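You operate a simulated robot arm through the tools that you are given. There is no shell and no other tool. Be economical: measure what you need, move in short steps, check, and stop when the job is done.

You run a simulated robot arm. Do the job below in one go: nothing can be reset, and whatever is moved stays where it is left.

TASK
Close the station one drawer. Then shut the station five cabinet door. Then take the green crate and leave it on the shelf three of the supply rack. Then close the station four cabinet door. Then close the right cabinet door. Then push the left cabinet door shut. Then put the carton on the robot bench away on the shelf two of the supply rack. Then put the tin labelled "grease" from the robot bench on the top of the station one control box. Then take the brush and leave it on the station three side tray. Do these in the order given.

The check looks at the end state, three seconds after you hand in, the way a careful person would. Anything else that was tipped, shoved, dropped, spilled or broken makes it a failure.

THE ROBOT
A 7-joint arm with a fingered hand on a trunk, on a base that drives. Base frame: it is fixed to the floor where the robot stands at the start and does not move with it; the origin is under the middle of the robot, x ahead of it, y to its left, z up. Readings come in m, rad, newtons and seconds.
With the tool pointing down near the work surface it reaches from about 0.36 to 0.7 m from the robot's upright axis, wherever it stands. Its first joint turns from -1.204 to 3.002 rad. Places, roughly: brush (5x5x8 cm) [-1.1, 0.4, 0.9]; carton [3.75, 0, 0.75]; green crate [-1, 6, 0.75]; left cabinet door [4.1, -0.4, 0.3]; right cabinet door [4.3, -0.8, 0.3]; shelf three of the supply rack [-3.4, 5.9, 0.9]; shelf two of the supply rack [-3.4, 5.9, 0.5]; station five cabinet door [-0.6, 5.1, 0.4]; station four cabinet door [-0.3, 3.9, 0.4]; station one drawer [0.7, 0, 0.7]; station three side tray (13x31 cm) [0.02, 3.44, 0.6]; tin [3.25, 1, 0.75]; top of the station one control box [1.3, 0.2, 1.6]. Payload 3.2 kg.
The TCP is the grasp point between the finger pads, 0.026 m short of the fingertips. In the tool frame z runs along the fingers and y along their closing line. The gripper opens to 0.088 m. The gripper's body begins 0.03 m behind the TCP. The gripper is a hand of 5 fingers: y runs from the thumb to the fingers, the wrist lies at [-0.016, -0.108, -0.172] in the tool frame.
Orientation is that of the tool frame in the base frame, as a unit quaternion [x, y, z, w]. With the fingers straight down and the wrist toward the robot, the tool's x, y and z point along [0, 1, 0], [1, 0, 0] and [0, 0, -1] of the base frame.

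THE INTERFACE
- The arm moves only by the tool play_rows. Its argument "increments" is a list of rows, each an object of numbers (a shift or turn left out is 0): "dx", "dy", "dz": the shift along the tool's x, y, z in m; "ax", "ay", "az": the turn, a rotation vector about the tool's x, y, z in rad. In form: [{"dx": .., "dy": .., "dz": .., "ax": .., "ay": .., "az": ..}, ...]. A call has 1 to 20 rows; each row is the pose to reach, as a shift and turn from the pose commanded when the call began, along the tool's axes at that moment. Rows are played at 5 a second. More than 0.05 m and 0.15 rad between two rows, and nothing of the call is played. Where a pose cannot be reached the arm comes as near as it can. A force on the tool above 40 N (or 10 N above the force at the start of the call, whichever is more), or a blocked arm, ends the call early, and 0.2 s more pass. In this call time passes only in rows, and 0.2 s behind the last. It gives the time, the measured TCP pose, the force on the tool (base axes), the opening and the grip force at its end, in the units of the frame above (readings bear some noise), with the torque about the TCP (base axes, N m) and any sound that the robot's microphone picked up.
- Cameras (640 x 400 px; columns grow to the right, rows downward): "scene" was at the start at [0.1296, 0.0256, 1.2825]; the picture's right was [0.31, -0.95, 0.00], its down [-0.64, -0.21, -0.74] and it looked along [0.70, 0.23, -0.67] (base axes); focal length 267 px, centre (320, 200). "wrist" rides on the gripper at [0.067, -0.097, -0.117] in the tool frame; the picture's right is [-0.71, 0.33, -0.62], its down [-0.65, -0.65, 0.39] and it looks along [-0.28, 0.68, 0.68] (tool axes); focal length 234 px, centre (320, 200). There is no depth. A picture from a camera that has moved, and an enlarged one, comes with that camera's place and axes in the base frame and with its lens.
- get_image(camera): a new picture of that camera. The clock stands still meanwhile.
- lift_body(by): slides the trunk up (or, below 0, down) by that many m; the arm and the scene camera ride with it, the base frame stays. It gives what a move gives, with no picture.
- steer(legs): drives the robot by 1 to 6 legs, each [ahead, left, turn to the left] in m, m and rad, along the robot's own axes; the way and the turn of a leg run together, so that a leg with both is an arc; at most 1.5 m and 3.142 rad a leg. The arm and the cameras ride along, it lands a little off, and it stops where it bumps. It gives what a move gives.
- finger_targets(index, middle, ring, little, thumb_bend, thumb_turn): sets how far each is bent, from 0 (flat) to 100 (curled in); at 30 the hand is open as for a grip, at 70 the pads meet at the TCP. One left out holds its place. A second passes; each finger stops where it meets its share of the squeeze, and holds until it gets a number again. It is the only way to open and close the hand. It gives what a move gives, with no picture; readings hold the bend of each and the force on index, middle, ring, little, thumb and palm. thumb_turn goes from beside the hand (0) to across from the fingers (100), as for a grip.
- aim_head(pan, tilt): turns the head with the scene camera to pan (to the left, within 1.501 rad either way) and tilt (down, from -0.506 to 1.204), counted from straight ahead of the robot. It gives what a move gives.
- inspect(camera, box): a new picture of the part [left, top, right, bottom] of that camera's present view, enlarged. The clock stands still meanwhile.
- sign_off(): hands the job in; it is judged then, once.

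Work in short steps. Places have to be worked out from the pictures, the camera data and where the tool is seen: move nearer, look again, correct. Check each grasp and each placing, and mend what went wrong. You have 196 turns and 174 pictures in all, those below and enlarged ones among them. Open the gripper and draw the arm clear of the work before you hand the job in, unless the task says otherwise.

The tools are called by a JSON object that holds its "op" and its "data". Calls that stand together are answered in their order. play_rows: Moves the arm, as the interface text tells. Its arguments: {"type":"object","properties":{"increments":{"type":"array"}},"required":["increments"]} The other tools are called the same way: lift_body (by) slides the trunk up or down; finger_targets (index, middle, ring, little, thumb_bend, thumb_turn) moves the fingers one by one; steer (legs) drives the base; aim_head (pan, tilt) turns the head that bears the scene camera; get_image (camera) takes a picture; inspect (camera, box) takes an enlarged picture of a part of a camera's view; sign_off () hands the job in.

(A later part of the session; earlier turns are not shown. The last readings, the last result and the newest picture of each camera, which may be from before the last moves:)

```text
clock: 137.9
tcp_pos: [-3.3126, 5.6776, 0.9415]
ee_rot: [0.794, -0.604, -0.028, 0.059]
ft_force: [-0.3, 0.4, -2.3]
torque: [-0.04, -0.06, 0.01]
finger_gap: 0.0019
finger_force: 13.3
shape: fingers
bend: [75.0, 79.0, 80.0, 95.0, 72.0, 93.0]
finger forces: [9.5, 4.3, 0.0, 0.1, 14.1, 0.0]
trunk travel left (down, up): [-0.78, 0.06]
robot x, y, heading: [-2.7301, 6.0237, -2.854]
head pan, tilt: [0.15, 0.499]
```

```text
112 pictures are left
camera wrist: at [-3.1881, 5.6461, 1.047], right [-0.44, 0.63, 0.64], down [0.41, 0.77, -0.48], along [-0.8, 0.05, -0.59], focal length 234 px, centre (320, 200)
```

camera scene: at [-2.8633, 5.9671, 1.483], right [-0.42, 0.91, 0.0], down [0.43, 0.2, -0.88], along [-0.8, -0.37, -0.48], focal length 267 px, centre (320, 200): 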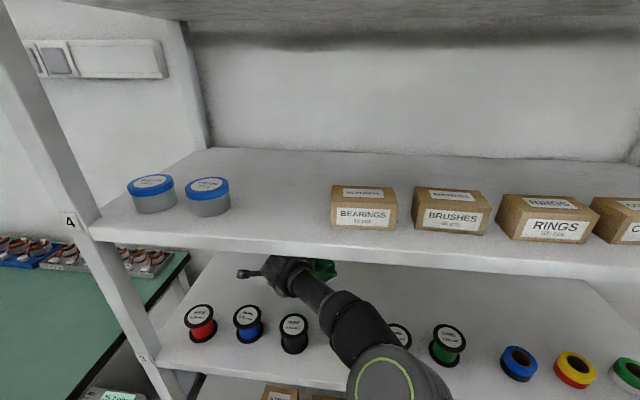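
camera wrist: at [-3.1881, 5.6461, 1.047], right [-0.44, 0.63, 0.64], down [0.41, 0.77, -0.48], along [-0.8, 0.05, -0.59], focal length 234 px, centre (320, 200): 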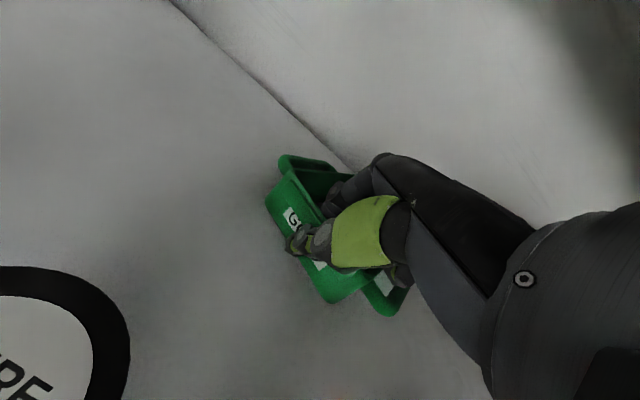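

Still the full weight is on the hand. I'll continue down in small steps.

{"op": "play_rows", "data": {"increments": [{"dz": 0.004}, {"dz": 0.008}, {"dz": 0.012}]}}

{"op": "inspect", "data": {"camera": "wrist", "box": [220, 120, 460, 340]}}

{"op": "inspect", "data": {"camera": "scene", "box": [220, 240, 480, 400]}}

```text
clock: 138.7
tcp_pos: [-3.3142, 5.6762, 0.929]
ee_rot: [0.795, -0.604, -0.028, 0.058]
ft_force: [0.0, 0.8, -0.9]
torque: [-0.04, 0.02, -0.01]
finger_gap: 0.0016
finger_force: 14.8
shape: fingers
bend: [75.0, 79.0, 80.0, 95.0, 67.0, 93.0]
finger forces: [9.6, 4.8, 0.0, 0.0, 15.2, 0.0]
trunk travel left (down, up): [-0.78, 0.06]
robot x, y, heading: [-2.734, 6.0199, -2.855]
head pan, tilt: [0.15, 0.499]
```

```text
1.82 times, centred on (340, 230) of wrist
camera zoom: at [-3.1895, 5.6453, 1.0353], right [-0.43, 0.63, 0.64], down [0.41, 0.77, -0.48], along [-0.8, 0.05, -0.59], focal length 426 px, centre (284, 146)
```

zoom: 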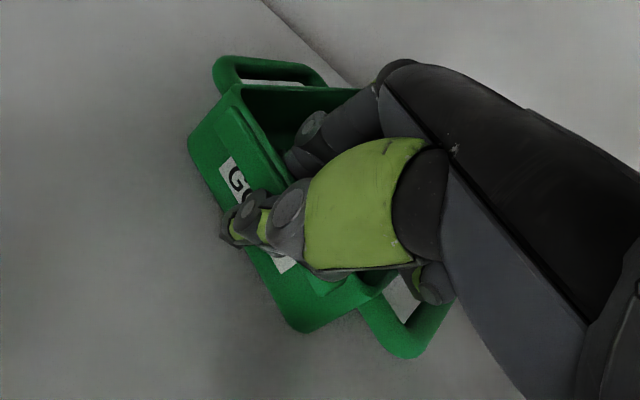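

```text
2.46 times, centred on (350, 320) of scene
camera zoom: at [-2.8628, 5.9676, 1.4831], right [-0.42, 0.91, 0.0], down [0.43, 0.2, -0.88], along [-0.8, -0.37, -0.48], focal length 658 px, centre (246, -95)
```

zoom: 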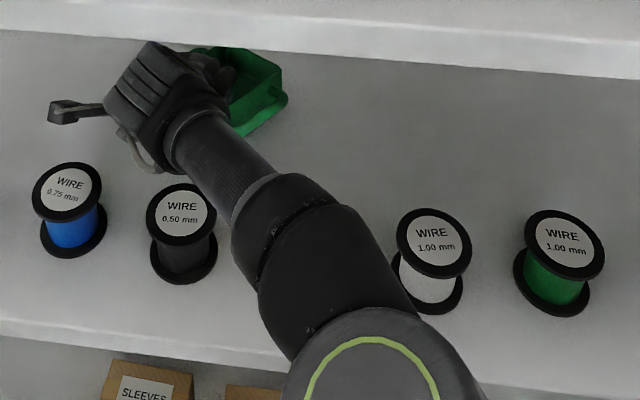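

The weight and torque are falling off, so contact has begun. I'll take one more small step.

{"op": "play_rows", "data": {"increments": [{"dz": 0.003}, {"dz": 0.006}]}}

```text
clock: 139.3
tcp_pos: [-3.3136, 5.6761, 0.9214]
ee_rot: [0.794, -0.604, -0.029, 0.059]
ft_force: [-0.2, -0.4, 0.6]
torque: [-0.02, 0.07, 0.01]
finger_gap: 0.002
finger_force: 15.7
shape: fingers
bend: [75.0, 79.0, 80.0, 95.0, 67.0, 93.0]
finger forces: [9.9, 5.1, 0.0, 0.0, 16.3, 0.0]
trunk travel left (down, up): [-0.78, 0.06]
robot x, y, heading: [-2.7314, 6.0184, -2.852]
head pan, tilt: [0.15, 0.499]
```

The crate rests on the shelf. I'll open the fingers moderately.

{"op": "finger_targets", "data": {"index": 45, "middle": 45, "ring": 45, "thumb_bend": 42}}

{"op": "inspect", "data": {"camera": "wrist", "box": [220, 120, 460, 340]}}

```text
clock: 140.3
tcp_pos: [-3.3142, 5.6766, 0.9212]
ee_rot: [0.794, -0.605, -0.028, 0.059]
ft_force: [0.3, 0.0, -0.5]
torque: [-0.03, -0.01, 0.0]
finger_gap: 0.0589
finger_force: 0.2
shape: fingers
bend: [45.0, 45.0, 45.0, 95.0, 42.0, 97.0]
finger forces: [0.0, 0.0, 0.0, 0.1, 0.1, 0.0]
trunk travel left (down, up): [-0.78, 0.06]
robot x, y, heading: [-2.7344, 6.0221, -2.849]
head pan, tilt: [0.15, 0.499]
```

```text
1.82 times, centred on (340, 230) of wrist
camera zoom: at [-3.1895, 5.6456, 1.0288], right [-0.44, 0.63, 0.64], down [0.41, 0.77, -0.49], along [-0.8, 0.05, -0.59], focal length 426 px, centre (284, 146)
```

zoom: 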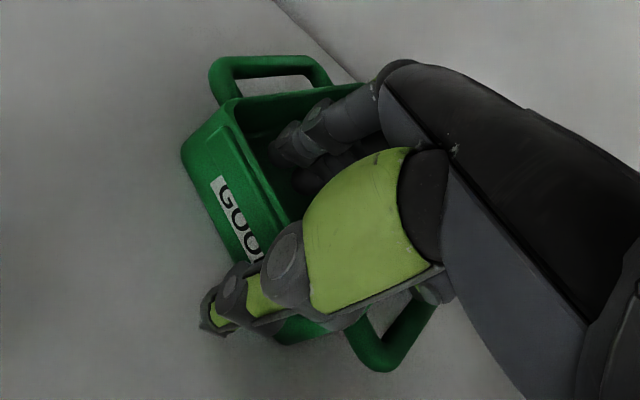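

It is released with no forces. I'll rise out of the crate, then retrace the tilt path and back away.

{"op": "play_rows", "data": {"increments": [{"dz": -0.02, "dy": 0.002}, {"dz": -0.04, "dy": 0.005}, {"dz": -0.05, "dy": 0.006, "ax": -0.1}, {"dz": -0.058, "dy": 0.006, "ax": -0.22}, {"dz": -0.07, "dy": 0.007, "ax": -0.34}, {"dz": -0.083, "dy": 0.008, "ax": -0.46}, {"dz": -0.1, "dy": 0.005, "ax": -0.58}, {"dz": -0.118, "dy": -0.002, "ax": -0.7}, {"dz": -0.135, "dy": 0.0, "ax": -0.7}]}}

{"op": "get_image", "data": {"camera": "scene"}}

{"op": "get_image", "data": {"camera": "wrist"}}

```text
clock: 142.3
tcp_pos: [-3.2985, 5.6826, 1.0581]
ee_rot: [0.726, -0.558, -0.234, 0.328]
ft_force: [-0.3, -0.1, -0.1]
torque: [-0.01, 0.0, -0.03]
finger_gap: 0.0594
finger_force: 0.2
shape: fingers
bend: [45.0, 45.0, 45.0, 95.0, 42.0, 97.0]
finger forces: [0.0, 0.0, 0.0, 0.0, 0.0, 0.0]
trunk travel left (down, up): [-0.78, 0.06]
robot x, y, heading: [-2.7274, 6.0184, -2.853]
head pan, tilt: [0.15, 0.499]
```

```text
108 pictures are left
camera scene: at [-2.8624, 5.9681, 1.4831], right [-0.42, 0.91, 0.0], down [0.43, 0.2, -0.88], along [-0.8, -0.37, -0.48], focal length 267 px, centre (320, 200)
```

scene: 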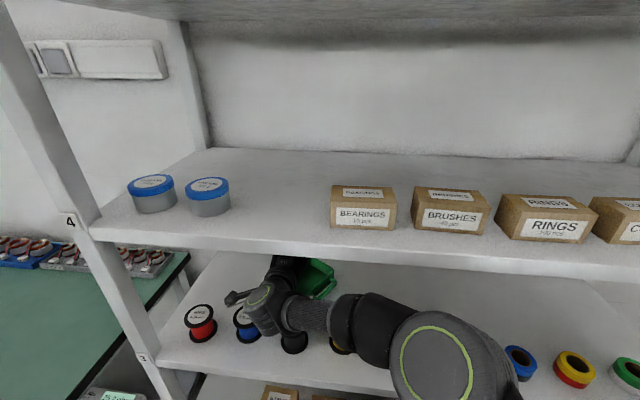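

```text
107 pictures are left
camera wrist: at [-3.1344, 5.6606, 1.068], right [0.03, 0.76, 0.65], down [-0.02, 0.65, -0.76], along [-1.0, 0.01, 0.04], focal length 234 px, centre (320, 200)
```

wrist: 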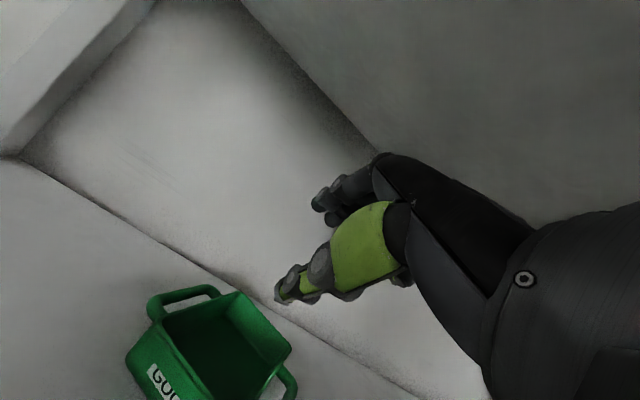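

The crate stands upright behind the spools. I'll retract the arm, drive back and look at the whole shelf.

{"op": "play_rows", "data": {"increments": [{"dy": -0.025, "dz": -0.026}, {"dy": -0.05, "dz": -0.053}, {"dy": -0.07, "dz": -0.077}]}}

{"op": "steer", "data": {"legs": [[-0.6, 0.0, 0]]}}

{"op": "aim_head", "data": {"pan": 0.1, "tilt": 0.35}}

{"op": "get_image", "data": {"camera": "scene"}}

```text
clock: 143.1
tcp_pos: [-3.1992, 5.7128, 1.0595]
ee_rot: [0.726, -0.558, -0.234, 0.327]
ft_force: [-0.4, -0.6, -0.9]
torque: [0.01, 0.04, 0.0]
finger_gap: 0.0591
finger_force: 0.1
shape: fingers
bend: [45.0, 45.0, 45.0, 95.0, 42.0, 97.0]
finger forces: [0.0, 0.0, 0.1, 0.0, 0.0, 0.0]
trunk travel left (down, up): [-0.78, 0.06]
robot x, y, heading: [-2.7318, 6.0217, -2.855]
head pan, tilt: [0.15, 0.499]
```

```text
clock: 146.5
tcp_pos: [-2.633, 5.8796, 1.0586]
ee_rot: [0.727, -0.557, -0.233, 0.327]
ft_force: [0.2, -0.1, 0.2]
torque: [-0.02, 0.03, -0.04]
finger_gap: 0.0592
finger_force: 0.0
shape: fingers
bend: [45.0, 45.0, 45.0, 95.0, 42.0, 97.0]
finger forces: [0.0, 0.1, 0.0, 0.1, 0.0, 0.0]
trunk travel left (down, up): [-0.78, 0.06]
robot x, y, heading: [-2.1655, 6.1932, -2.849]
head pan, tilt: [0.15, 0.499]
```

```text
clock: 147.2
tcp_pos: [-2.6332, 5.8801, 1.0593]
ee_rot: [0.727, -0.557, -0.233, 0.328]
ft_force: [-0.7, 0.5, 0.2]
torque: [-0.02, -0.03, -0.01]
finger_gap: 0.0592
finger_force: 0.0
shape: fingers
bend: [45.0, 45.0, 45.0, 95.0, 42.0, 97.0]
finger forces: [0.1, 0.0, 0.1, 0.0, 0.0, 0.0]
trunk travel left (down, up): [-0.78, 0.06]
robot x, y, heading: [-2.1668, 6.1907, -2.852]
head pan, tilt: [0.099, 0.351]
```

```text
106 pictures are left
camera scene: at [-2.2995, 6.139, 1.4967], right [-0.38, 0.93, 0.0], down [0.32, 0.13, -0.94], along [-0.87, -0.36, -0.34], focal length 267 px, centre (320, 200)
```

scene: 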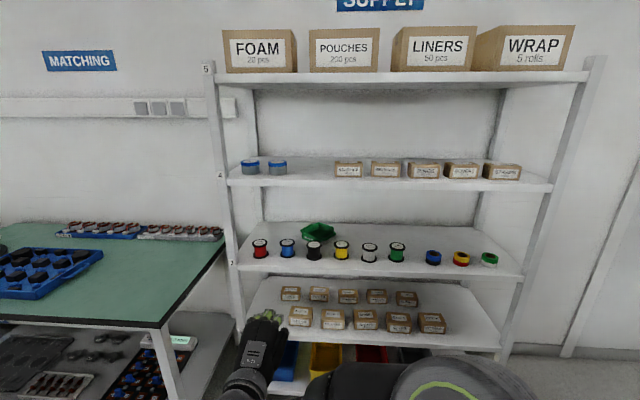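

The crate is on shelf three and the spools are untouched. I'll take an enlarged look at shelf two now, to plan the carton.

{"op": "inspect", "data": {"camera": "scene", "box": [220, 210, 540, 390]}}

```text
2.00 times, centred on (380, 300) of scene
camera zoom: at [-2.2995, 6.139, 1.4967], right [-0.38, 0.93, 0.0], down [0.32, 0.13, -0.94], along [-0.87, -0.36, -0.34], focal length 534 px, centre (200, 0)
```

zoom: 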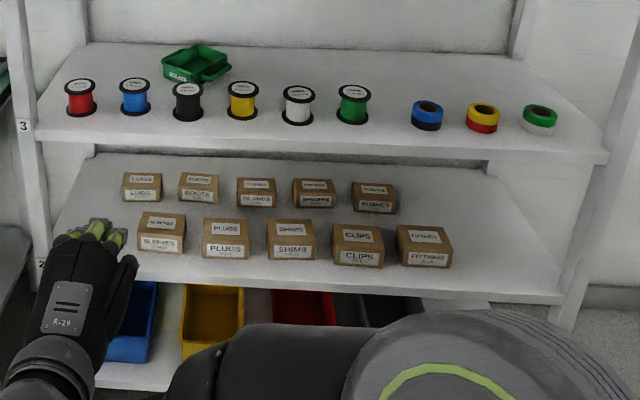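

Shelf two has free space at its right end. Next is the station four door: I'll set the hand as a level fist, turn around and slide along the aisle to station four.

{"op": "finger_targets", "data": {"index": 70, "middle": 70, "ring": 70, "little": 70, "thumb_bend": 70}}

{"op": "play_rows", "data": {"increments": [{"ax": -0.14}, {"ax": -0.28}, {"ax": -0.42}, {"ax": -0.5}]}}

{"op": "steer", "data": {"legs": [[0, 0, 3.12], [0, -1.4, 0], [0, -1.3, 0]]}}

{"op": "aim_head", "data": {"pan": -0.1, "tilt": 0.55}}

{"op": "get_image", "data": {"camera": "scene"}}

```text
clock: 148.2
tcp_pos: [-2.6325, 5.8807, 1.0594]
ee_rot: [0.727, -0.557, -0.233, 0.327]
ft_force: [0.1, -0.2, -0.1]
torque: [0.02, -0.02, 0.02]
finger_gap: 0.0035
finger_force: 0.1
shape: fingers
bend: [70.0, 70.0, 70.0, 70.0, 70.0, 97.0]
finger forces: [0.0, 0.1, 0.0, 0.0, 0.0, 0.0]
trunk travel left (down, up): [-0.78, 0.06]
robot x, y, heading: [-2.1649, 6.1899, -2.851]
head pan, tilt: [0.099, 0.351]
```

```text
clock: 149.2
tcp_pos: [-2.632, 5.88, 1.058]
ee_rot: [0.622, -0.482, -0.365, 0.497]
ft_force: [-0.1, 0.3, 1.3]
torque: [0.01, -0.02, 0.03]
finger_gap: 0.0034
finger_force: 0.1
shape: fingers
bend: [70.0, 70.0, 70.0, 70.0, 70.0, 97.0]
finger forces: [0.0, 0.0, 0.1, 0.0, 0.1, 0.0]
trunk travel left (down, up): [-0.78, 0.06]
robot x, y, heading: [-2.1642, 6.1894, -2.854]
head pan, tilt: [0.099, 0.351]
```

```text
clock: 169.5
tcp_pos: [-1.0554, 3.8398, 1.059]
ee_rot: [0.504, 0.606, 0.484, 0.381]
ft_force: [0.1, 0.0, 0.2]
torque: [0.01, -0.01, -0.02]
finger_gap: 0.0032
finger_force: 0.1
shape: fingers
bend: [70.0, 70.0, 70.0, 70.0, 70.0, 97.0]
finger forces: [0.0, 0.1, 0.1, 0.0, 0.0, 0.0]
trunk travel left (down, up): [-0.78, 0.06]
robot x, y, heading: [-1.5421, 3.5659, 0.22]
head pan, tilt: [0.099, 0.351]
```

```text
clock: 170.2
tcp_pos: [-1.0571, 3.8401, 1.0588]
ee_rot: [0.504, 0.606, 0.483, 0.381]
ft_force: [-0.1, 1.2, -0.5]
torque: [-0.03, -0.01, -0.03]
finger_gap: 0.0033
finger_force: 0.0
shape: fingers
bend: [70.0, 70.0, 70.0, 70.0, 70.0, 97.0]
finger forces: [0.1, 0.0, 0.1, 0.0, 0.1, 0.0]
trunk travel left (down, up): [-0.78, 0.06]
robot x, y, heading: [-1.5451, 3.5649, 0.218]
head pan, tilt: [-0.099, 0.55]
```

```text
104 pictures are left
camera scene: at [-1.4051, 3.586, 1.4786], right [0.12, -0.99, 0.0], down [-0.52, -0.06, -0.85], along [0.85, 0.1, -0.52], focal length 267 px, centre (320, 200)
```

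scene: 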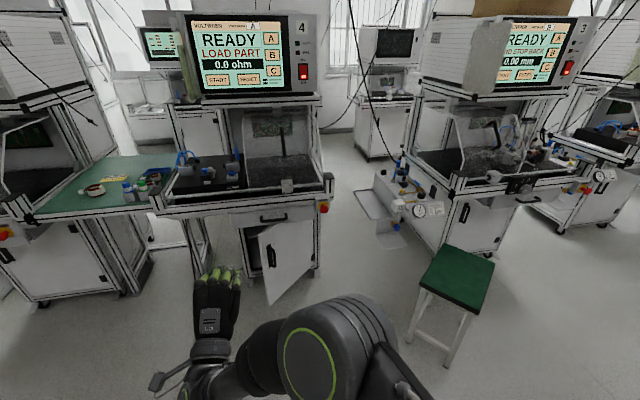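

Station four is straight ahead, with its door hinge at about (−0.08, 3.79), opened like station five's. A stool stands to the right near (−0.45, 3.05). I'll lower the trunk, square up and move to the pushing start.

{"op": "lift_body", "data": {"by": -0.4}}

{"op": "lift_body", "data": {"by": -0.36}}

{"op": "steer", "data": {"legs": [[0, 0, 0.05], [0.4, -0.08, 0]]}}

{"op": "aim_head", "data": {"pan": 0.0, "tilt": 0.35}}

{"op": "get_image", "data": {"camera": "scene"}}

```text
clock: 174.1
tcp_pos: [-1.0561, 3.841, 0.6587]
ee_rot: [0.503, 0.606, 0.484, 0.381]
ft_force: [-0.3, -0.1, -0.4]
torque: [0.0, 0.0, 0.03]
finger_gap: 0.0031
finger_force: 0.0
shape: fingers
bend: [70.0, 70.0, 70.0, 70.0, 70.0, 97.0]
finger forces: [0.1, 0.0, 0.1, 0.0, 0.1, 0.1]
trunk travel left (down, up): [-0.38, 0.46]
robot x, y, heading: [-1.5411, 3.5649, 0.22]
head pan, tilt: [-0.099, 0.55]
```

```text
clock: 177.6
tcp_pos: [-1.0546, 3.8405, 0.2983]
ee_rot: [0.504, 0.605, 0.484, 0.382]
ft_force: [0.0, -0.7, 0.9]
torque: [0.01, -0.01, 0.02]
finger_gap: 0.0032
finger_force: 0.1
shape: fingers
bend: [70.0, 70.0, 70.0, 70.0, 70.0, 97.0]
finger forces: [0.0, 0.1, 0.0, 0.1, 0.0, 0.0]
trunk travel left (down, up): [-0.02, 0.82]
robot x, y, heading: [-1.5444, 3.5621, 0.224]
head pan, tilt: [-0.099, 0.55]
```

```text
clock: 180.5
tcp_pos: [-0.666, 3.8956, 0.2991]
ee_rot: [0.487, 0.619, 0.494, 0.368]
ft_force: [-0.3, 0.5, -0.1]
torque: [0.0, -0.01, -0.02]
finger_gap: 0.0033
finger_force: 0.1
shape: fingers
bend: [70.0, 70.0, 70.0, 70.0, 70.0, 97.0]
finger forces: [0.1, 0.1, 0.0, 0.0, 0.0, 0.0]
trunk travel left (down, up): [-0.02, 0.82]
robot x, y, heading: [-1.1374, 3.5923, 0.271]
head pan, tilt: [-0.099, 0.55]
```

```text
clock: 181.2
tcp_pos: [-0.6667, 3.8964, 0.298]
ee_rot: [0.488, 0.619, 0.494, 0.368]
ft_force: [0.0, 0.2, -0.2]
torque: [-0.02, -0.02, -0.03]
finger_gap: 0.0033
finger_force: 0.1
shape: fingers
bend: [70.0, 70.0, 70.0, 70.0, 70.0, 97.0]
finger forces: [0.0, 0.0, 0.0, 0.0, 0.1, 0.0]
trunk travel left (down, up): [-0.02, 0.82]
robot x, y, heading: [-1.1384, 3.5939, 0.269]
head pan, tilt: [0.0, 0.351]
```

```text
103 pictures are left
camera scene: at [-1.0006, 3.6328, 0.7367], right [0.27, -0.96, 0.0], down [-0.33, -0.09, -0.94], along [0.9, 0.25, -0.34], focal length 267 px, centre (320, 200)
```

scene: 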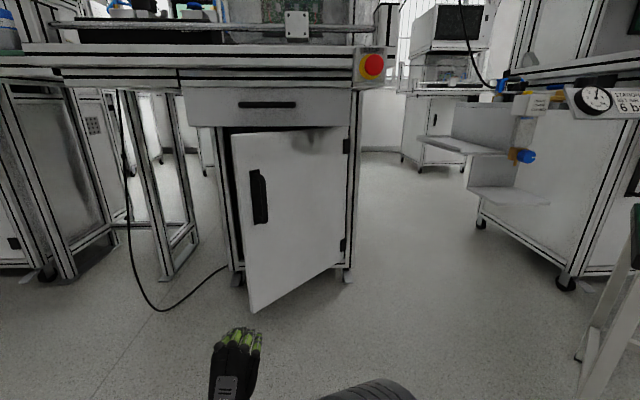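

The door is 37° open, with hinge at about (−0.075, 3.776). I'll extend the arm, shift it 6 cm right, then drive forward to swing the door.

{"op": "play_rows", "data": {"increments": [{"dx": -0.015, "dy": 0.008, "dz": 0.036}, {"dx": -0.03, "dy": 0.016, "dz": 0.072}, {"dx": -0.045, "dy": 0.024, "dz": 0.108}, {"dx": -0.06, "dy": 0.03, "dz": 0.14}]}}

{"op": "steer", "data": {"legs": [[0.25, 0, 0]]}}

{"op": "get_image", "data": {"camera": "scene"}}

```text
clock: 182.2
tcp_pos: [-0.5112, 3.876, 0.2917]
ee_rot: [0.488, 0.62, 0.493, 0.367]
ft_force: [0.5, 0.0, -0.4]
torque: [0.0, -0.03, -0.02]
finger_gap: 0.003
finger_force: 0.1
shape: fingers
bend: [70.0, 70.0, 70.0, 70.0, 70.0, 97.0]
finger forces: [0.1, 0.0, 0.1, 0.0, 0.0, 0.0]
trunk travel left (down, up): [-0.02, 0.82]
robot x, y, heading: [-1.1379, 3.5927, 0.273]
head pan, tilt: [0.0, 0.351]
```

```text
clock: 184.1
tcp_pos: [-0.2721, 3.9451, 0.291]
ee_rot: [0.487, 0.619, 0.494, 0.368]
ft_force: [0.3, 0.0, 0.5]
torque: [-0.02, -0.01, 0.0]
finger_gap: 0.0033
finger_force: 0.1
shape: fingers
bend: [70.0, 70.0, 70.0, 70.0, 70.0, 97.0]
finger forces: [0.0, 0.0, 0.1, 0.1, 0.0, 0.1]
trunk travel left (down, up): [-0.02, 0.82]
robot x, y, heading: [-0.8984, 3.6586, 0.274]
head pan, tilt: [0.0, 0.351]
```

```text
102 pictures are left
camera scene: at [-0.7584, 3.7009, 0.7368], right [0.27, -0.96, 0.0], down [-0.33, -0.09, -0.94], along [0.9, 0.25, -0.34], focal length 267 px, centre (320, 200)
```

scene: 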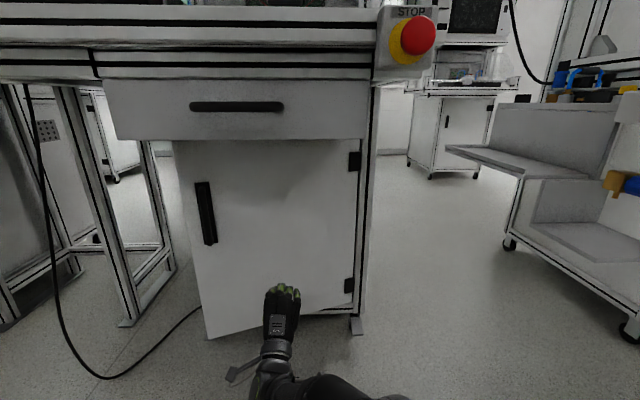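

The door is swinging. I'll continue to the stop in small drives.

{"op": "steer", "data": {"legs": [[0.09, 0, 0]]}}

{"op": "steer", "data": {"legs": [[0.06, 0, 0]]}}

{"op": "get_image", "data": {"camera": "scene"}}

```text
clock: 185.2
tcp_pos: [-0.184, 3.9712, 0.2907]
ee_rot: [0.485, 0.621, 0.495, 0.366]
ft_force: [0.1, 0.5, -0.2]
torque: [0.0, 0.02, -0.01]
finger_gap: 0.0035
finger_force: 0.0
shape: fingers
bend: [70.0, 70.0, 70.0, 70.0, 70.0, 97.0]
finger forces: [0.0, 0.0, 0.1, 0.0, 0.1, 0.0]
trunk travel left (down, up): [-0.02, 0.82]
robot x, y, heading: [-0.8104, 3.6857, 0.271]
head pan, tilt: [0.0, 0.351]
```

```text
clock: 186.1
tcp_pos: [-0.1623, 3.9829, 0.2916]
ee_rot: [0.483, 0.618, 0.499, 0.368]
ft_force: [-8.7, -5.9, 0.6]
torque: [-0.04, -0.02, -0.04]
finger_gap: 0.0
finger_force: 5.6
shape: fingers
bend: [71.0, 71.0, 70.0, 70.0, 70.0, 97.0]
finger forces: [4.7, 5.9, 0.0, 0.1, 0.0, 0.1]
trunk travel left (down, up): [-0.02, 0.82]
robot x, y, heading: [-0.7834, 3.6982, 0.276]
head pan, tilt: [0.0, 0.351]
stopped in leg 1: the force on the tool passed its limit at 107 N (the readings are from after the stop); the commanded pose is now the measured one
```

```text
101 pictures are left
camera scene: at [-0.645, 3.7335, 0.7368], right [0.27, -0.96, 0.0], down [-0.33, -0.09, -0.94], along [0.9, 0.26, -0.34], focal length 267 px, centre (320, 200)
```

scene: 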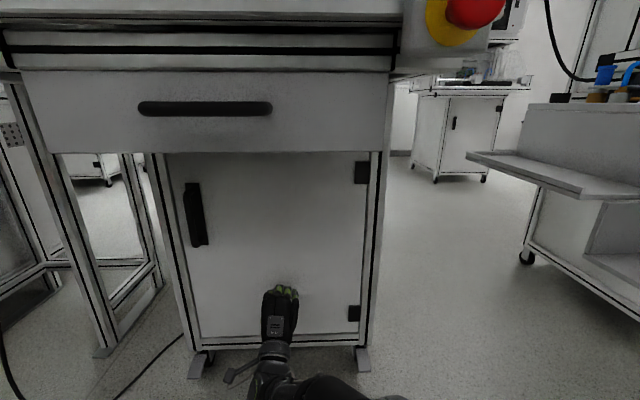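

Station four's door is shut, with a firm stop at 107 N. I'll back off, retract, raise the trunk and head back south to find the way to the right and left cabinet doors near (4.2, −0.6).

{"op": "steer", "data": {"legs": [[-0.6, 0.1, 0]]}}

{"op": "play_rows", "data": {"increments": [{"dz": -0.04}, {"dz": -0.08}, {"dz": -0.12}, {"dz": -0.16}, {"dz": -0.2}]}}

{"op": "lift_body", "data": {"by": 0.4}}

{"op": "lift_body", "data": {"by": 0.35}}

{"op": "steer", "data": {"legs": [[0, 0, -1.5]]}}

{"op": "aim_head", "data": {"pan": 0.4, "tilt": 0.35}}

{"op": "get_image", "data": {"camera": "scene"}}

```text
clock: 189.5
tcp_pos: [-0.7739, 3.9187, 0.2919]
ee_rot: [0.476, 0.623, 0.503, 0.363]
ft_force: [-0.2, 0.1, -1.0]
torque: [-0.02, -0.03, 0.0]
finger_gap: 0.0032
finger_force: 0.1
shape: fingers
bend: [70.0, 70.0, 70.0, 70.0, 70.0, 97.0]
finger forces: [0.0, 0.1, 0.0, 0.0, 0.1, 0.1]
trunk travel left (down, up): [-0.02, 0.82]
robot x, y, heading: [-1.3923, 3.6192, 0.296]
head pan, tilt: [0.0, 0.351]
```

```text
clock: 190.7
tcp_pos: [-0.9619, 3.8607, 0.3397]
ee_rot: [0.477, 0.623, 0.502, 0.363]
ft_force: [-0.1, 0.1, 0.5]
torque: [0.04, 0.01, -0.03]
finger_gap: 0.0035
finger_force: 0.2
shape: fingers
bend: [70.0, 70.0, 70.0, 70.0, 70.0, 97.0]
finger forces: [0.0, 0.0, 0.0, 0.1, 0.1, 0.1]
trunk travel left (down, up): [-0.02, 0.82]
robot x, y, heading: [-1.388, 3.6188, 0.295]
head pan, tilt: [0.0, 0.351]
```

```text
clock: 194.5
tcp_pos: [-0.9612, 3.8604, 0.7383]
ee_rot: [0.476, 0.623, 0.503, 0.363]
ft_force: [-0.1, -0.6, -0.2]
torque: [0.04, 0.0, 0.0]
finger_gap: 0.0033
finger_force: 0.1
shape: fingers
bend: [70.0, 70.0, 70.0, 70.0, 70.0, 97.0]
finger forces: [0.2, 0.1, 0.1, 0.0, 0.1, 0.0]
trunk travel left (down, up): [-0.42, 0.42]
robot x, y, heading: [-1.3908, 3.6168, 0.295]
head pan, tilt: [0.0, 0.351]
```

```text
clock: 198.0
tcp_pos: [-0.96, 3.8611, 1.0881]
ee_rot: [0.476, 0.623, 0.503, 0.363]
ft_force: [0.1, 0.7, -0.1]
torque: [0.0, -0.03, 0.04]
finger_gap: 0.0032
finger_force: 0.1
shape: fingers
bend: [70.0, 70.0, 70.0, 70.0, 70.0, 97.0]
finger forces: [0.1, 0.1, 0.0, 0.0, 0.0, 0.0]
trunk travel left (down, up): [-0.77, 0.07]
robot x, y, heading: [-1.3869, 3.6189, 0.296]
head pan, tilt: [0.0, 0.351]
```

```text
clock: 202.0
tcp_pos: [-1.1148, 3.2089, 1.0893]
ee_rot: [0.773, 0.133, 0.122, 0.608]
ft_force: [-0.3, -0.3, 0.0]
torque: [-0.01, 0.0, -0.01]
finger_gap: 0.0032
finger_force: 0.1
shape: fingers
bend: [70.0, 70.0, 70.0, 70.0, 70.0, 97.0]
finger forces: [0.0, 0.1, 0.1, 0.1, 0.1, 0.0]
trunk travel left (down, up): [-0.77, 0.07]
robot x, y, heading: [-1.3892, 3.6194, -1.198]
head pan, tilt: [0.0, 0.351]
```

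```text
clock: 202.9
tcp_pos: [-1.1144, 3.2081, 1.0895]
ee_rot: [0.772, 0.133, 0.123, 0.609]
ft_force: [0.3, 0.1, 0.3]
torque: [0.01, 0.0, 0.01]
finger_gap: 0.0036
finger_force: 0.0
shape: fingers
bend: [70.0, 70.0, 70.0, 70.0, 70.0, 97.0]
finger forces: [0.1, 0.0, 0.1, 0.1, 0.1, 0.1]
trunk travel left (down, up): [-0.77, 0.07]
robot x, y, heading: [-1.3914, 3.6178, -1.193]
head pan, tilt: [0.4, 0.351]
```

```text
100 pictures are left
camera scene: at [-1.3066, 3.5042, 1.4868], right [-0.72, -0.7, 0.0], down [-0.24, 0.25, -0.94], along [0.66, -0.67, -0.34], focal length 267 px, centre (320, 200)
```

scene: 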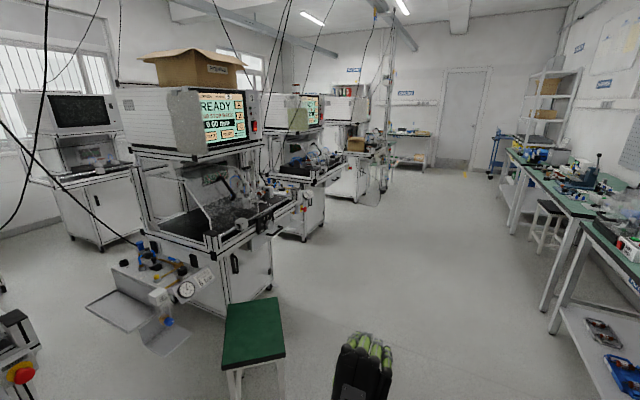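

The aisle south is clear left of the stool, so I'll drive down it.

{"op": "steer", "data": {"legs": [[1.3, -0.05, 0], [1.3, -0.05, 0]]}}

{"op": "aim_head", "data": {"pan": 0.9, "tilt": 0.3}}

{"op": "get_image", "data": {"camera": "scene"}}

{"op": "aim_head", "data": {"pan": 0.2, "tilt": 0.3}}

{"op": "get_image", "data": {"camera": "scene"}}

```text
clock: 215.5
tcp_pos: [-0.2653, 0.7526, 1.0885]
ee_rot: [0.773, 0.129, 0.119, 0.609]
ft_force: [-0.1, 0.1, -0.1]
torque: [0.04, 0.01, -0.01]
finger_gap: 0.0032
finger_force: 0.1
shape: fingers
bend: [70.0, 70.0, 70.0, 70.0, 70.0, 97.0]
finger forces: [0.0, 0.0, 0.0, 0.1, 0.1, 0.0]
trunk travel left (down, up): [-0.77, 0.07]
robot x, y, heading: [-0.5373, 1.1669, -1.205]
head pan, tilt: [0.4, 0.351]
```

```text
clock: 216.5
tcp_pos: [-0.265, 0.7524, 1.0877]
ee_rot: [0.774, 0.129, 0.119, 0.608]
ft_force: [0.4, 0.4, -0.7]
torque: [0.03, 0.02, -0.01]
finger_gap: 0.0032
finger_force: 0.1
shape: fingers
bend: [70.0, 70.0, 70.0, 70.0, 70.0, 97.0]
finger forces: [0.1, 0.1, 0.1, 0.0, 0.0, 0.0]
trunk travel left (down, up): [-0.77, 0.07]
robot x, y, heading: [-0.5367, 1.1651, -1.207]
head pan, tilt: [0.901, 0.3]
```

```text
99 pictures are left
camera scene: at [-0.4296, 1.0899, 1.4915], right [-0.3, -0.95, 0.0], down [-0.28, 0.09, -0.96], along [0.91, -0.29, -0.3], focal length 267 px, centre (320, 200)
```

scene: 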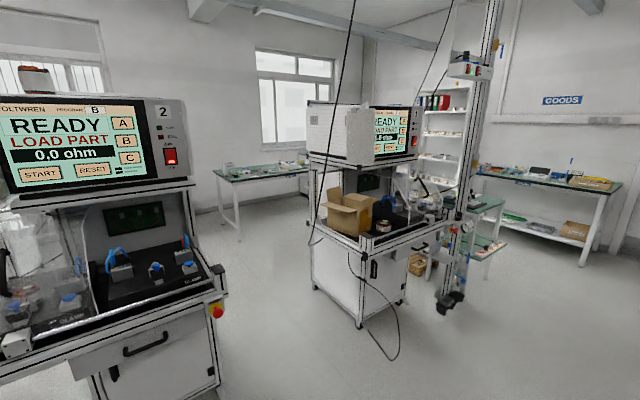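

```text
clock: 217.5
tcp_pos: [-0.2655, 0.7536, 1.0898]
ee_rot: [0.773, 0.129, 0.119, 0.609]
ft_force: [-0.4, 0.6, -0.5]
torque: [0.02, -0.02, -0.05]
finger_gap: 0.0034
finger_force: 0.1
shape: fingers
bend: [70.0, 70.0, 70.0, 70.0, 70.0, 97.0]
finger forces: [0.1, 0.0, 0.0, 0.0, 0.0, 0.0]
trunk travel left (down, up): [-0.77, 0.07]
robot x, y, heading: [-0.5383, 1.1632, -1.207]
head pan, tilt: [0.201, 0.3]
```

```text
98 pictures are left
camera scene: at [-0.4685, 1.0394, 1.4915], right [-0.84, -0.54, 0.0], down [-0.16, 0.25, -0.96], along [0.51, -0.81, -0.3], focal length 267 px, centre (320, 200)
```

scene: 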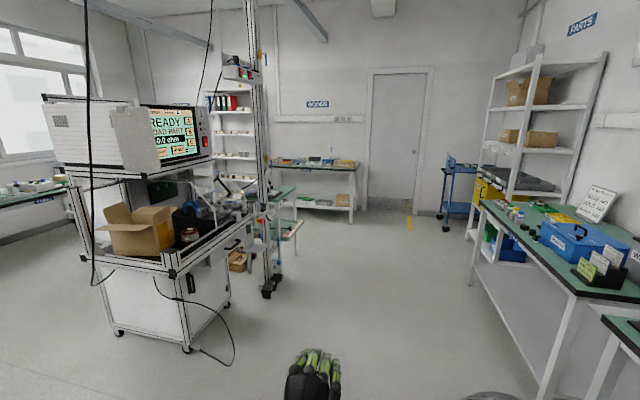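

There is a gap of about 0.75–0.8 m between stations 1 and 2, leading to the bench beyond. I'll turn to face it and line up on its centre.

{"op": "steer", "data": {"legs": [[0, 0, 1.48], [0.0, -0.62, 0]]}}

{"op": "aim_head", "data": {"pan": 0.0, "tilt": 0.5}}

{"op": "get_image", "data": {"camera": "scene"}}

```text
clock: 224.6
tcp_pos: [0.0566, 0.786, 1.0892]
ee_rot: [0.493, 0.61, 0.493, 0.376]
ft_force: [-0.2, 0.0, 0.7]
torque: [-0.01, -0.05, 0.01]
finger_gap: 0.0033
finger_force: 0.1
shape: fingers
bend: [70.0, 70.0, 70.0, 70.0, 70.0, 97.0]
finger forces: [0.1, 0.0, 0.0, 0.0, 0.0, 0.0]
trunk travel left (down, up): [-0.77, 0.07]
robot x, y, heading: [-0.3833, 0.5711, 0.243]
head pan, tilt: [0.201, 0.3]
```

```text
clock: 225.3
tcp_pos: [0.0558, 0.7867, 1.0893]
ee_rot: [0.493, 0.611, 0.493, 0.375]
ft_force: [-0.6, -0.2, 0.5]
torque: [0.0, 0.0, -0.01]
finger_gap: 0.0032
finger_force: 0.0
shape: fingers
bend: [70.0, 70.0, 70.0, 70.0, 70.0, 97.0]
finger forces: [0.0, 0.1, 0.0, 0.0, 0.0, 0.0]
trunk travel left (down, up): [-0.77, 0.07]
robot x, y, heading: [-0.3882, 0.5651, 0.242]
head pan, tilt: [0.0, 0.499]
```

```text
97 pictures are left
camera scene: at [-0.2491, 0.5998, 1.4731], right [0.24, -0.97, 0.0], down [-0.46, -0.12, -0.88], along [0.85, 0.21, -0.48], focal length 267 px, centre (320, 200)
```

scene: 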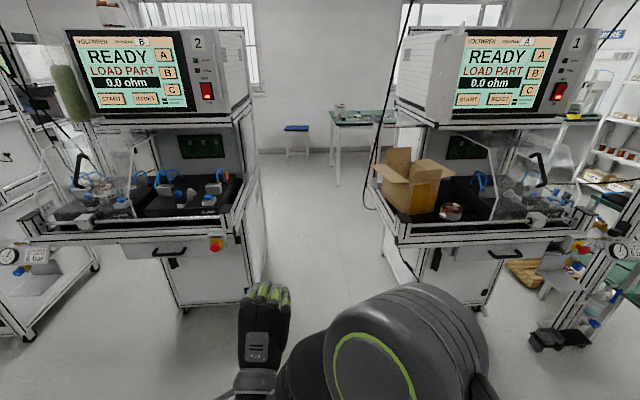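

The gap narrows to about 0.55 m at lip level, which is risky. I'll slide right (south) and look for a wider route past station 1.

{"op": "steer", "data": {"legs": [[-0.05, -1.4, 0]]}}

{"op": "aim_head", "data": {"pan": -0.35, "tilt": 0.45}}

{"op": "get_image", "data": {"camera": "scene"}}

```text
clock: 232.3
tcp_pos: [0.3458, -0.5992, 1.0892]
ee_rot: [0.494, 0.609, 0.493, 0.378]
ft_force: [0.2, -0.1, 0.2]
torque: [0.0, 0.0, 0.02]
finger_gap: 0.0033
finger_force: 0.1
shape: fingers
bend: [70.0, 70.0, 70.0, 70.0, 70.0, 97.0]
finger forces: [0.0, 0.0, 0.0, 0.0, 0.1, 0.0]
trunk travel left (down, up): [-0.77, 0.07]
robot x, y, heading: [-0.0958, -0.816, 0.238]
head pan, tilt: [0.0, 0.499]
```

```text
clock: 233.2
tcp_pos: [0.3455, -0.5994, 1.088]
ee_rot: [0.494, 0.609, 0.493, 0.378]
ft_force: [0.8, -0.1, -0.9]
torque: [-0.01, 0.0, 0.01]
finger_gap: 0.0031
finger_force: 0.1
shape: fingers
bend: [70.0, 70.0, 70.0, 70.0, 70.0, 97.0]
finger forces: [0.0, 0.0, 0.0, 0.0, 0.1, 0.0]
trunk travel left (down, up): [-0.77, 0.07]
robot x, y, heading: [-0.0938, -0.8145, 0.24]
head pan, tilt: [-0.351, 0.45]
```

```text
96 pictures are left
camera scene: at [0.0435, -0.8162, 1.4775], right [-0.11, -0.99, 0.0], down [-0.43, 0.05, -0.9], along [0.89, -0.1, -0.44], focal length 267 px, centre (320, 200)
```

scene: 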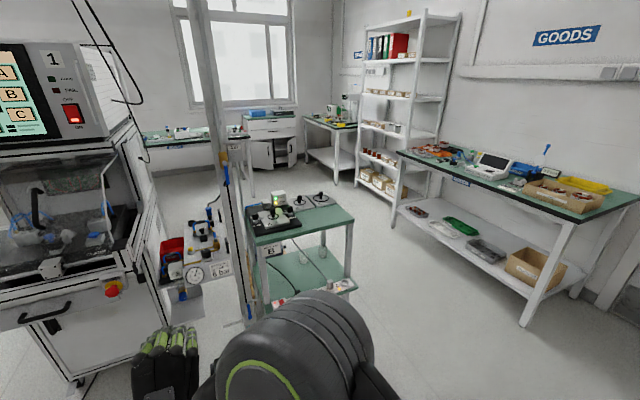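

There is a wide passage between the green table and the GOODS bench. It leads to a white cabinet with ajar doors at about (4.35, −0.5). I'll drive through it.

{"op": "steer", "data": {"legs": [[0.459, -1.04, 0], [1.0, -0.1, 0]]}}

{"op": "aim_head", "data": {"pan": 0.1, "tilt": 0.4}}

{"op": "get_image", "data": {"camera": "scene"}}

```text
clock: 243.8
tcp_pos: [2.0429, -1.3278, 1.0893]
ee_rot: [0.49, 0.612, 0.495, 0.374]
ft_force: [-0.1, -0.1, -1.2]
torque: [-0.01, 0.0, 0.0]
finger_gap: 0.0034
finger_force: 0.1
shape: fingers
bend: [70.0, 70.0, 70.0, 70.0, 70.0, 97.0]
finger forces: [0.0, 0.1, 0.1, 0.0, 0.0, 0.0]
trunk travel left (down, up): [-0.77, 0.07]
robot x, y, heading: [1.5996, -1.5515, 0.252]
head pan, tilt: [-0.351, 0.45]
```

```text
clock: 244.7
tcp_pos: [2.0423, -1.3286, 1.0876]
ee_rot: [0.49, 0.612, 0.494, 0.374]
ft_force: [-0.6, -1.0, 0.4]
torque: [0.01, -0.02, 0.0]
finger_gap: 0.0035
finger_force: 0.0
shape: fingers
bend: [70.0, 70.0, 70.0, 70.0, 70.0, 97.0]
finger forces: [0.0, 0.1, 0.1, 0.1, 0.1, 0.0]
trunk travel left (down, up): [-0.77, 0.07]
robot x, y, heading: [1.6032, -1.5534, 0.253]
head pan, tilt: [0.099, 0.4]
```

```text
95 pictures are left
camera scene: at [1.7382, -1.5089, 1.4822], right [0.34, -0.94, 0.0], down [-0.37, -0.13, -0.92], along [0.86, 0.32, -0.39], focal length 267 px, centre (320, 200)
```

scene: 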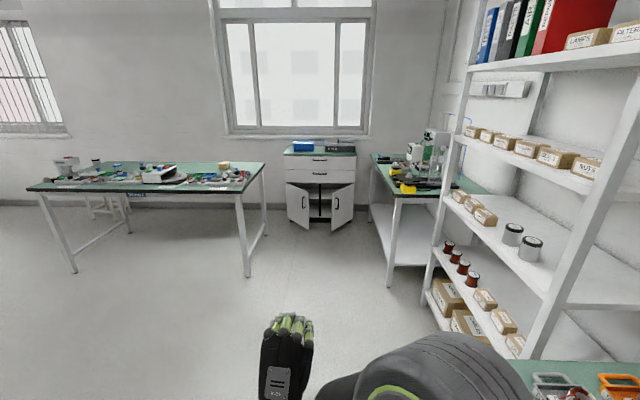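

Both cabinet doors are ajar, the left door hinged on the left and the right door on the right. I'll move to about 1.2 m in front to measure.

{"op": "steer", "data": {"legs": [[1.3, 0.15, 0]]}}

{"op": "aim_head", "data": {"pan": 0.05, "tilt": 0.6}}

{"op": "get_image", "data": {"camera": "scene"}}

```text
clock: 251.1
tcp_pos: [3.2432, -0.8804, 1.0899]
ee_rot: [0.495, 0.609, 0.492, 0.377]
ft_force: [-0.1, 0.3, -0.8]
torque: [0.01, -0.02, -0.02]
finger_gap: 0.0034
finger_force: 0.0
shape: fingers
bend: [70.0, 70.0, 70.0, 70.0, 70.0, 97.0]
finger forces: [0.0, 0.0, 0.0, 0.0, 0.1, 0.0]
trunk travel left (down, up): [-0.77, 0.07]
robot x, y, heading: [2.7994, -1.0949, 0.237]
head pan, tilt: [0.099, 0.4]
```

```text
clock: 251.9
tcp_pos: [3.2438, -0.8815, 1.0888]
ee_rot: [0.495, 0.608, 0.492, 0.378]
ft_force: [-0.5, 0.6, -0.5]
torque: [0.03, 0.02, 0.02]
finger_gap: 0.0032
finger_force: 0.0
shape: fingers
bend: [70.0, 70.0, 70.0, 70.0, 70.0, 97.0]
finger forces: [0.0, 0.0, 0.0, 0.0, 0.1, 0.0]
trunk travel left (down, up): [-0.77, 0.07]
robot x, y, heading: [2.8022, -1.1018, 0.24]
head pan, tilt: [0.051, 0.6]
```

```text
94 pictures are left
camera scene: at [2.9343, -1.0624, 1.4641], right [0.29, -0.96, 0.0], down [-0.54, -0.16, -0.83], along [0.79, 0.24, -0.56], focal length 267 px, centre (320, 200)
```

scene: 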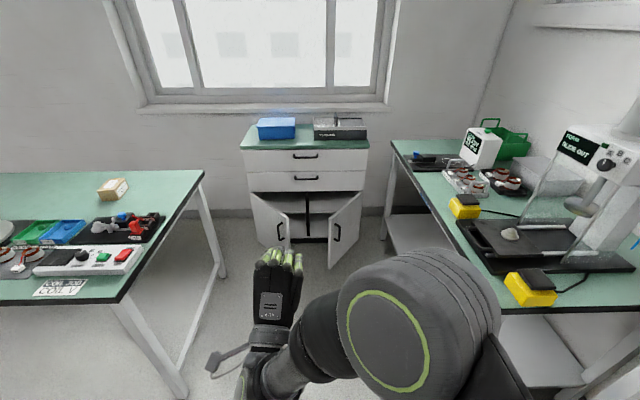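

I'll lower the trunk to door height for the push and take another look.

{"op": "lift_body", "data": {"by": -0.4}}

{"op": "lift_body", "data": {"by": -0.36}}

{"op": "aim_head", "data": {"pan": 0.05, "tilt": 0.3}}

{"op": "get_image", "data": {"camera": "scene"}}

```text
clock: 255.7
tcp_pos: [3.2429, -0.8813, 0.6891]
ee_rot: [0.494, 0.61, 0.493, 0.377]
ft_force: [-0.1, -0.5, -0.6]
torque: [0.0, -0.01, 0.02]
finger_gap: 0.0035
finger_force: 0.0
shape: fingers
bend: [70.0, 70.0, 70.0, 70.0, 70.0, 97.0]
finger forces: [0.1, 0.0, 0.0, 0.0, 0.0, 0.0]
trunk travel left (down, up): [-0.37, 0.47]
robot x, y, heading: [2.8031, -1.0973, 0.237]
head pan, tilt: [0.051, 0.6]
```

```text
clock: 259.2
tcp_pos: [3.2429, -0.8806, 0.3294]
ee_rot: [0.494, 0.609, 0.493, 0.377]
ft_force: [0.1, 0.8, 0.7]
torque: [-0.02, -0.01, 0.0]
finger_gap: 0.0035
finger_force: 0.1
shape: fingers
bend: [70.0, 70.0, 70.0, 70.0, 70.0, 97.0]
finger forces: [0.0, 0.0, 0.0, 0.0, 0.0, 0.1]
trunk travel left (down, up): [-0.01, 0.83]
robot x, y, heading: [2.8009, -1.0971, 0.238]
head pan, tilt: [0.051, 0.6]
```

```text
clock: 260.0
tcp_pos: [3.2443, -0.8798, 0.3287]
ee_rot: [0.493, 0.61, 0.493, 0.376]
ft_force: [-0.3, 0.5, 0.4]
torque: [-0.01, 0.0, 0.0]
finger_gap: 0.0035
finger_force: 0.0
shape: fingers
bend: [70.0, 70.0, 70.0, 70.0, 70.0, 97.0]
finger forces: [0.1, 0.0, 0.0, 0.0, 0.1, 0.1]
trunk travel left (down, up): [-0.01, 0.83]
robot x, y, heading: [2.7988, -1.1019, 0.238]
head pan, tilt: [0.051, 0.3]
```

```text
93 pictures are left
camera scene: at [2.9391, -1.061, 0.7314], right [0.29, -0.96, 0.0], down [-0.28, -0.08, -0.95], along [0.92, 0.27, -0.3], focal length 267 px, centre (320, 200)
```

scene: 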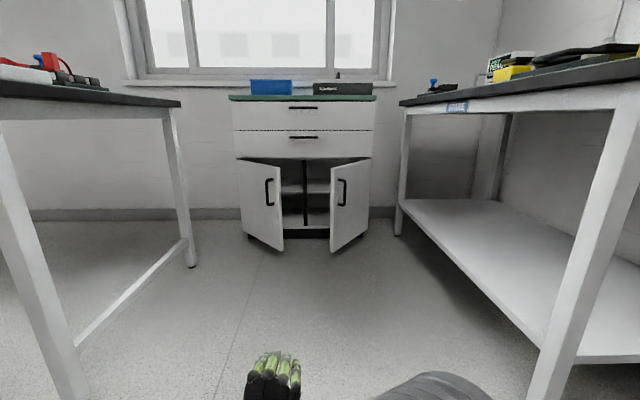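

Measured: hinges at (4.244, −0.205) left and (4.48, −0.91) right, cabinet normal 0.323 rad, door widths ≈0.37, both about 47° open. Right door first: I'll square up, shift right, and bring the hand to the right and extend.

{"op": "steer", "data": {"legs": [[0, 0, 0.085], [0.2, -0.165, 0]]}}

{"op": "play_rows", "data": {"increments": [{"dx": -0.03, "dy": 0.006, "dz": 0.03}, {"dx": -0.06, "dy": 0.012, "dz": 0.06}, {"dx": -0.09, "dy": 0.018, "dz": 0.09}, {"dx": -0.12, "dy": 0.024, "dz": 0.12}, {"dx": -0.15, "dy": 0.03, "dz": 0.15}]}}

{"op": "get_image", "data": {"camera": "scene"}}

```text
clock: 262.3
tcp_pos: [3.4622, -0.9402, 0.3286]
ee_rot: [0.469, 0.63, 0.507, 0.356]
ft_force: [0.2, 0.2, 0.0]
torque: [0.01, -0.03, 0.03]
finger_gap: 0.0033
finger_force: 0.2
shape: fingers
bend: [70.0, 70.0, 70.0, 70.0, 70.0, 97.0]
finger forces: [0.0, 0.1, 0.0, 0.1, 0.0, 0.1]
trunk travel left (down, up): [-0.01, 0.83]
robot x, y, heading: [3.0437, -1.1951, 0.325]
head pan, tilt: [0.051, 0.3]
```

```text
clock: 263.5
tcp_pos: [3.6541, -1.036, 0.3186]
ee_rot: [0.467, 0.631, 0.508, 0.355]
ft_force: [0.9, 0.4, -0.5]
torque: [0.04, 0.01, 0.02]
finger_gap: 0.0032
finger_force: 0.1
shape: fingers
bend: [70.0, 70.0, 70.0, 70.0, 70.0, 97.0]
finger forces: [0.0, 0.1, 0.0, 0.0, 0.0, 0.0]
trunk travel left (down, up): [-0.01, 0.83]
robot x, y, heading: [3.0386, -1.1934, 0.32]
head pan, tilt: [0.051, 0.3]
```

```text
92 pictures are left
camera scene: at [3.1746, -1.1454, 0.7315], right [0.36, -0.93, 0.0], down [-0.28, -0.11, -0.96], along [0.89, 0.35, -0.3], focal length 267 px, centre (320, 200)
```

scene: 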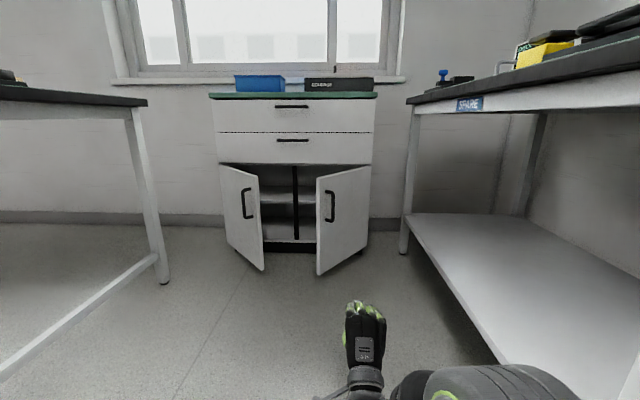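

The hand is lined up on the right door. I'll drive forward 0.6 m.

{"op": "steer", "data": {"legs": [[0.6, 0, 0]]}}

{"op": "get_image", "data": {"camera": "scene"}}

```text
clock: 266.9
tcp_pos: [4.2234, -0.852, 0.319]
ee_rot: [0.47, 0.628, 0.507, 0.358]
ft_force: [0.1, 0.9, 0.7]
torque: [0.0, -0.03, -0.02]
finger_gap: 0.0032
finger_force: 0.2
shape: fingers
bend: [70.0, 70.0, 70.0, 70.0, 70.0, 97.0]
finger forces: [0.0, 0.1, 0.0, 0.1, 0.0, 0.1]
trunk travel left (down, up): [-0.01, 0.83]
robot x, y, heading: [3.609, -1.0072, 0.319]
head pan, tilt: [0.051, 0.3]
```

```text
91 pictures are left
camera scene: at [3.7431, -0.9584, 0.7315], right [0.36, -0.93, 0.0], down [-0.28, -0.11, -0.96], along [0.89, 0.34, -0.3], focal length 267 px, centre (320, 200)
```

scene: 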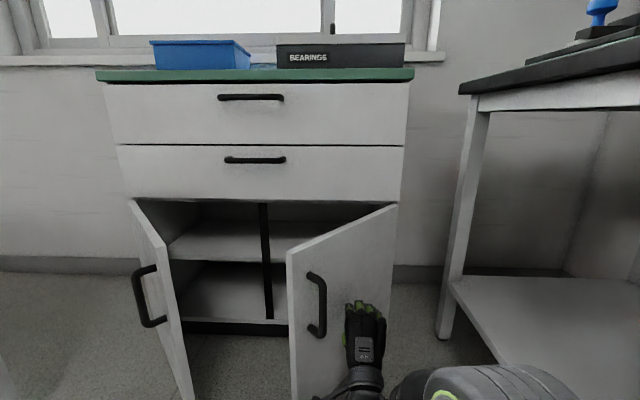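

The hand is right of the handle and about to touch. I'll push on in smaller drives.

{"op": "steer", "data": {"legs": [[0.12, 0, 0]]}}

{"op": "steer", "data": {"legs": [[0.1, 0, 0]]}}

{"op": "get_image", "data": {"camera": "scene"}}

```text
clock: 268.1
tcp_pos: [4.3349, -0.8151, 0.3185]
ee_rot: [0.471, 0.628, 0.506, 0.358]
ft_force: [-0.7, 1.1, -1.0]
torque: [-0.02, 0.01, -0.02]
finger_gap: 0.0033
finger_force: 0.0
shape: fingers
bend: [70.0, 70.0, 70.0, 70.0, 70.0, 97.0]
finger forces: [0.1, 0.0, 0.0, 0.0, 0.1, 0.0]
trunk travel left (down, up): [-0.01, 0.83]
robot x, y, heading: [3.7189, -0.9704, 0.313]
head pan, tilt: [0.051, 0.3]
```

```text
clock: 269.2
tcp_pos: [4.3903, -0.7954, 0.3221]
ee_rot: [0.466, 0.624, 0.513, 0.36]
ft_force: [-13.8, -5.1, 0.4]
torque: [-0.02, 0.0, -0.19]
finger_gap: 0.0
finger_force: 7.3
shape: fingers
bend: [71.0, 71.0, 70.0, 70.0, 70.0, 97.0]
finger forces: [5.2, 7.9, 1.8, 0.0, 0.0, 0.1]
trunk travel left (down, up): [-0.01, 0.83]
robot x, y, heading: [3.7775, -0.9493, 0.31]
head pan, tilt: [0.051, 0.3]
stopped in leg 1: the force on the tool passed its limit at 128 N (the readings are from after the stop); the commanded pose is now the measured one
```

```text
90 pictures are left
camera scene: at [3.9144, -0.9029, 0.7315], right [0.36, -0.93, 0.0], down [-0.28, -0.11, -0.96], along [0.89, 0.34, -0.29], focal length 267 px, centre (320, 200)
```

scene: 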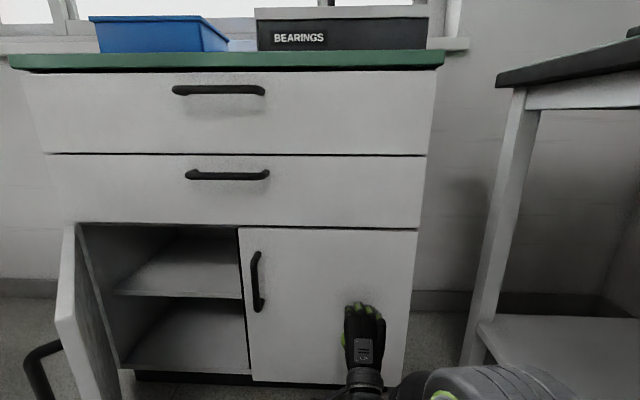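

The right door is shut flush. I'll back off 0.6 m, shift left, and line up on the left door.

{"op": "steer", "data": {"legs": [[-0.6, 0, 0], [0, 0.29, 0.01]]}}

{"op": "play_rows", "data": {"increments": [{"dx": 0.04}, {"dx": 0.08}, {"dx": 0.12}, {"dx": 0.15}]}}

{"op": "get_image", "data": {"camera": "scene"}}

```text
clock: 274.1
tcp_pos: [3.7423, -0.7036, 0.3211]
ee_rot: [0.464, 0.627, 0.514, 0.357]
ft_force: [0.0, 0.8, 0.2]
torque: [0.0, 0.05, 0.01]
finger_gap: 0.0033
finger_force: 0.1
shape: fingers
bend: [70.0, 70.0, 70.0, 70.0, 70.0, 97.0]
finger forces: [0.1, 0.1, 0.1, 0.0, 0.0, 0.1]
trunk travel left (down, up): [-0.01, 0.83]
robot x, y, heading: [3.1325, -0.8667, 0.32]
head pan, tilt: [0.051, 0.3]
```

```text
clock: 275.1
tcp_pos: [3.6944, -0.5615, 0.3265]
ee_rot: [0.464, 0.627, 0.513, 0.357]
ft_force: [0.8, 0.1, -0.2]
torque: [0.02, -0.01, 0.02]
finger_gap: 0.0034
finger_force: 0.0
shape: fingers
bend: [70.0, 70.0, 70.0, 70.0, 70.0, 97.0]
finger forces: [0.1, 0.0, 0.0, 0.1, 0.0, 0.1]
trunk travel left (down, up): [-0.01, 0.83]
robot x, y, heading: [3.1282, -0.8647, 0.324]
head pan, tilt: [0.051, 0.3]
```

```text
89 pictures are left
camera scene: at [3.2668, -0.815, 0.7315], right [0.37, -0.93, 0.0], down [-0.28, -0.11, -0.96], along [0.89, 0.35, -0.3], focal length 267 px, centre (320, 200)
```

scene: 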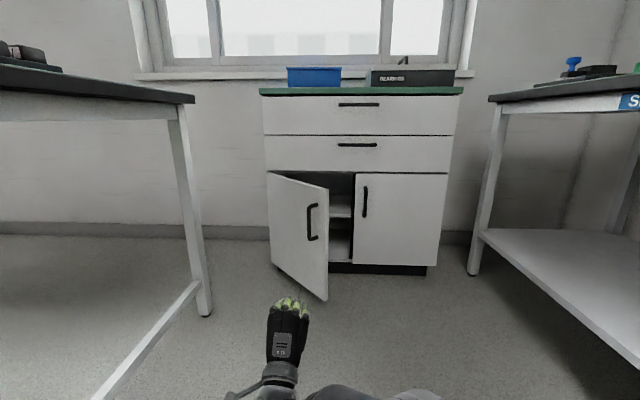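

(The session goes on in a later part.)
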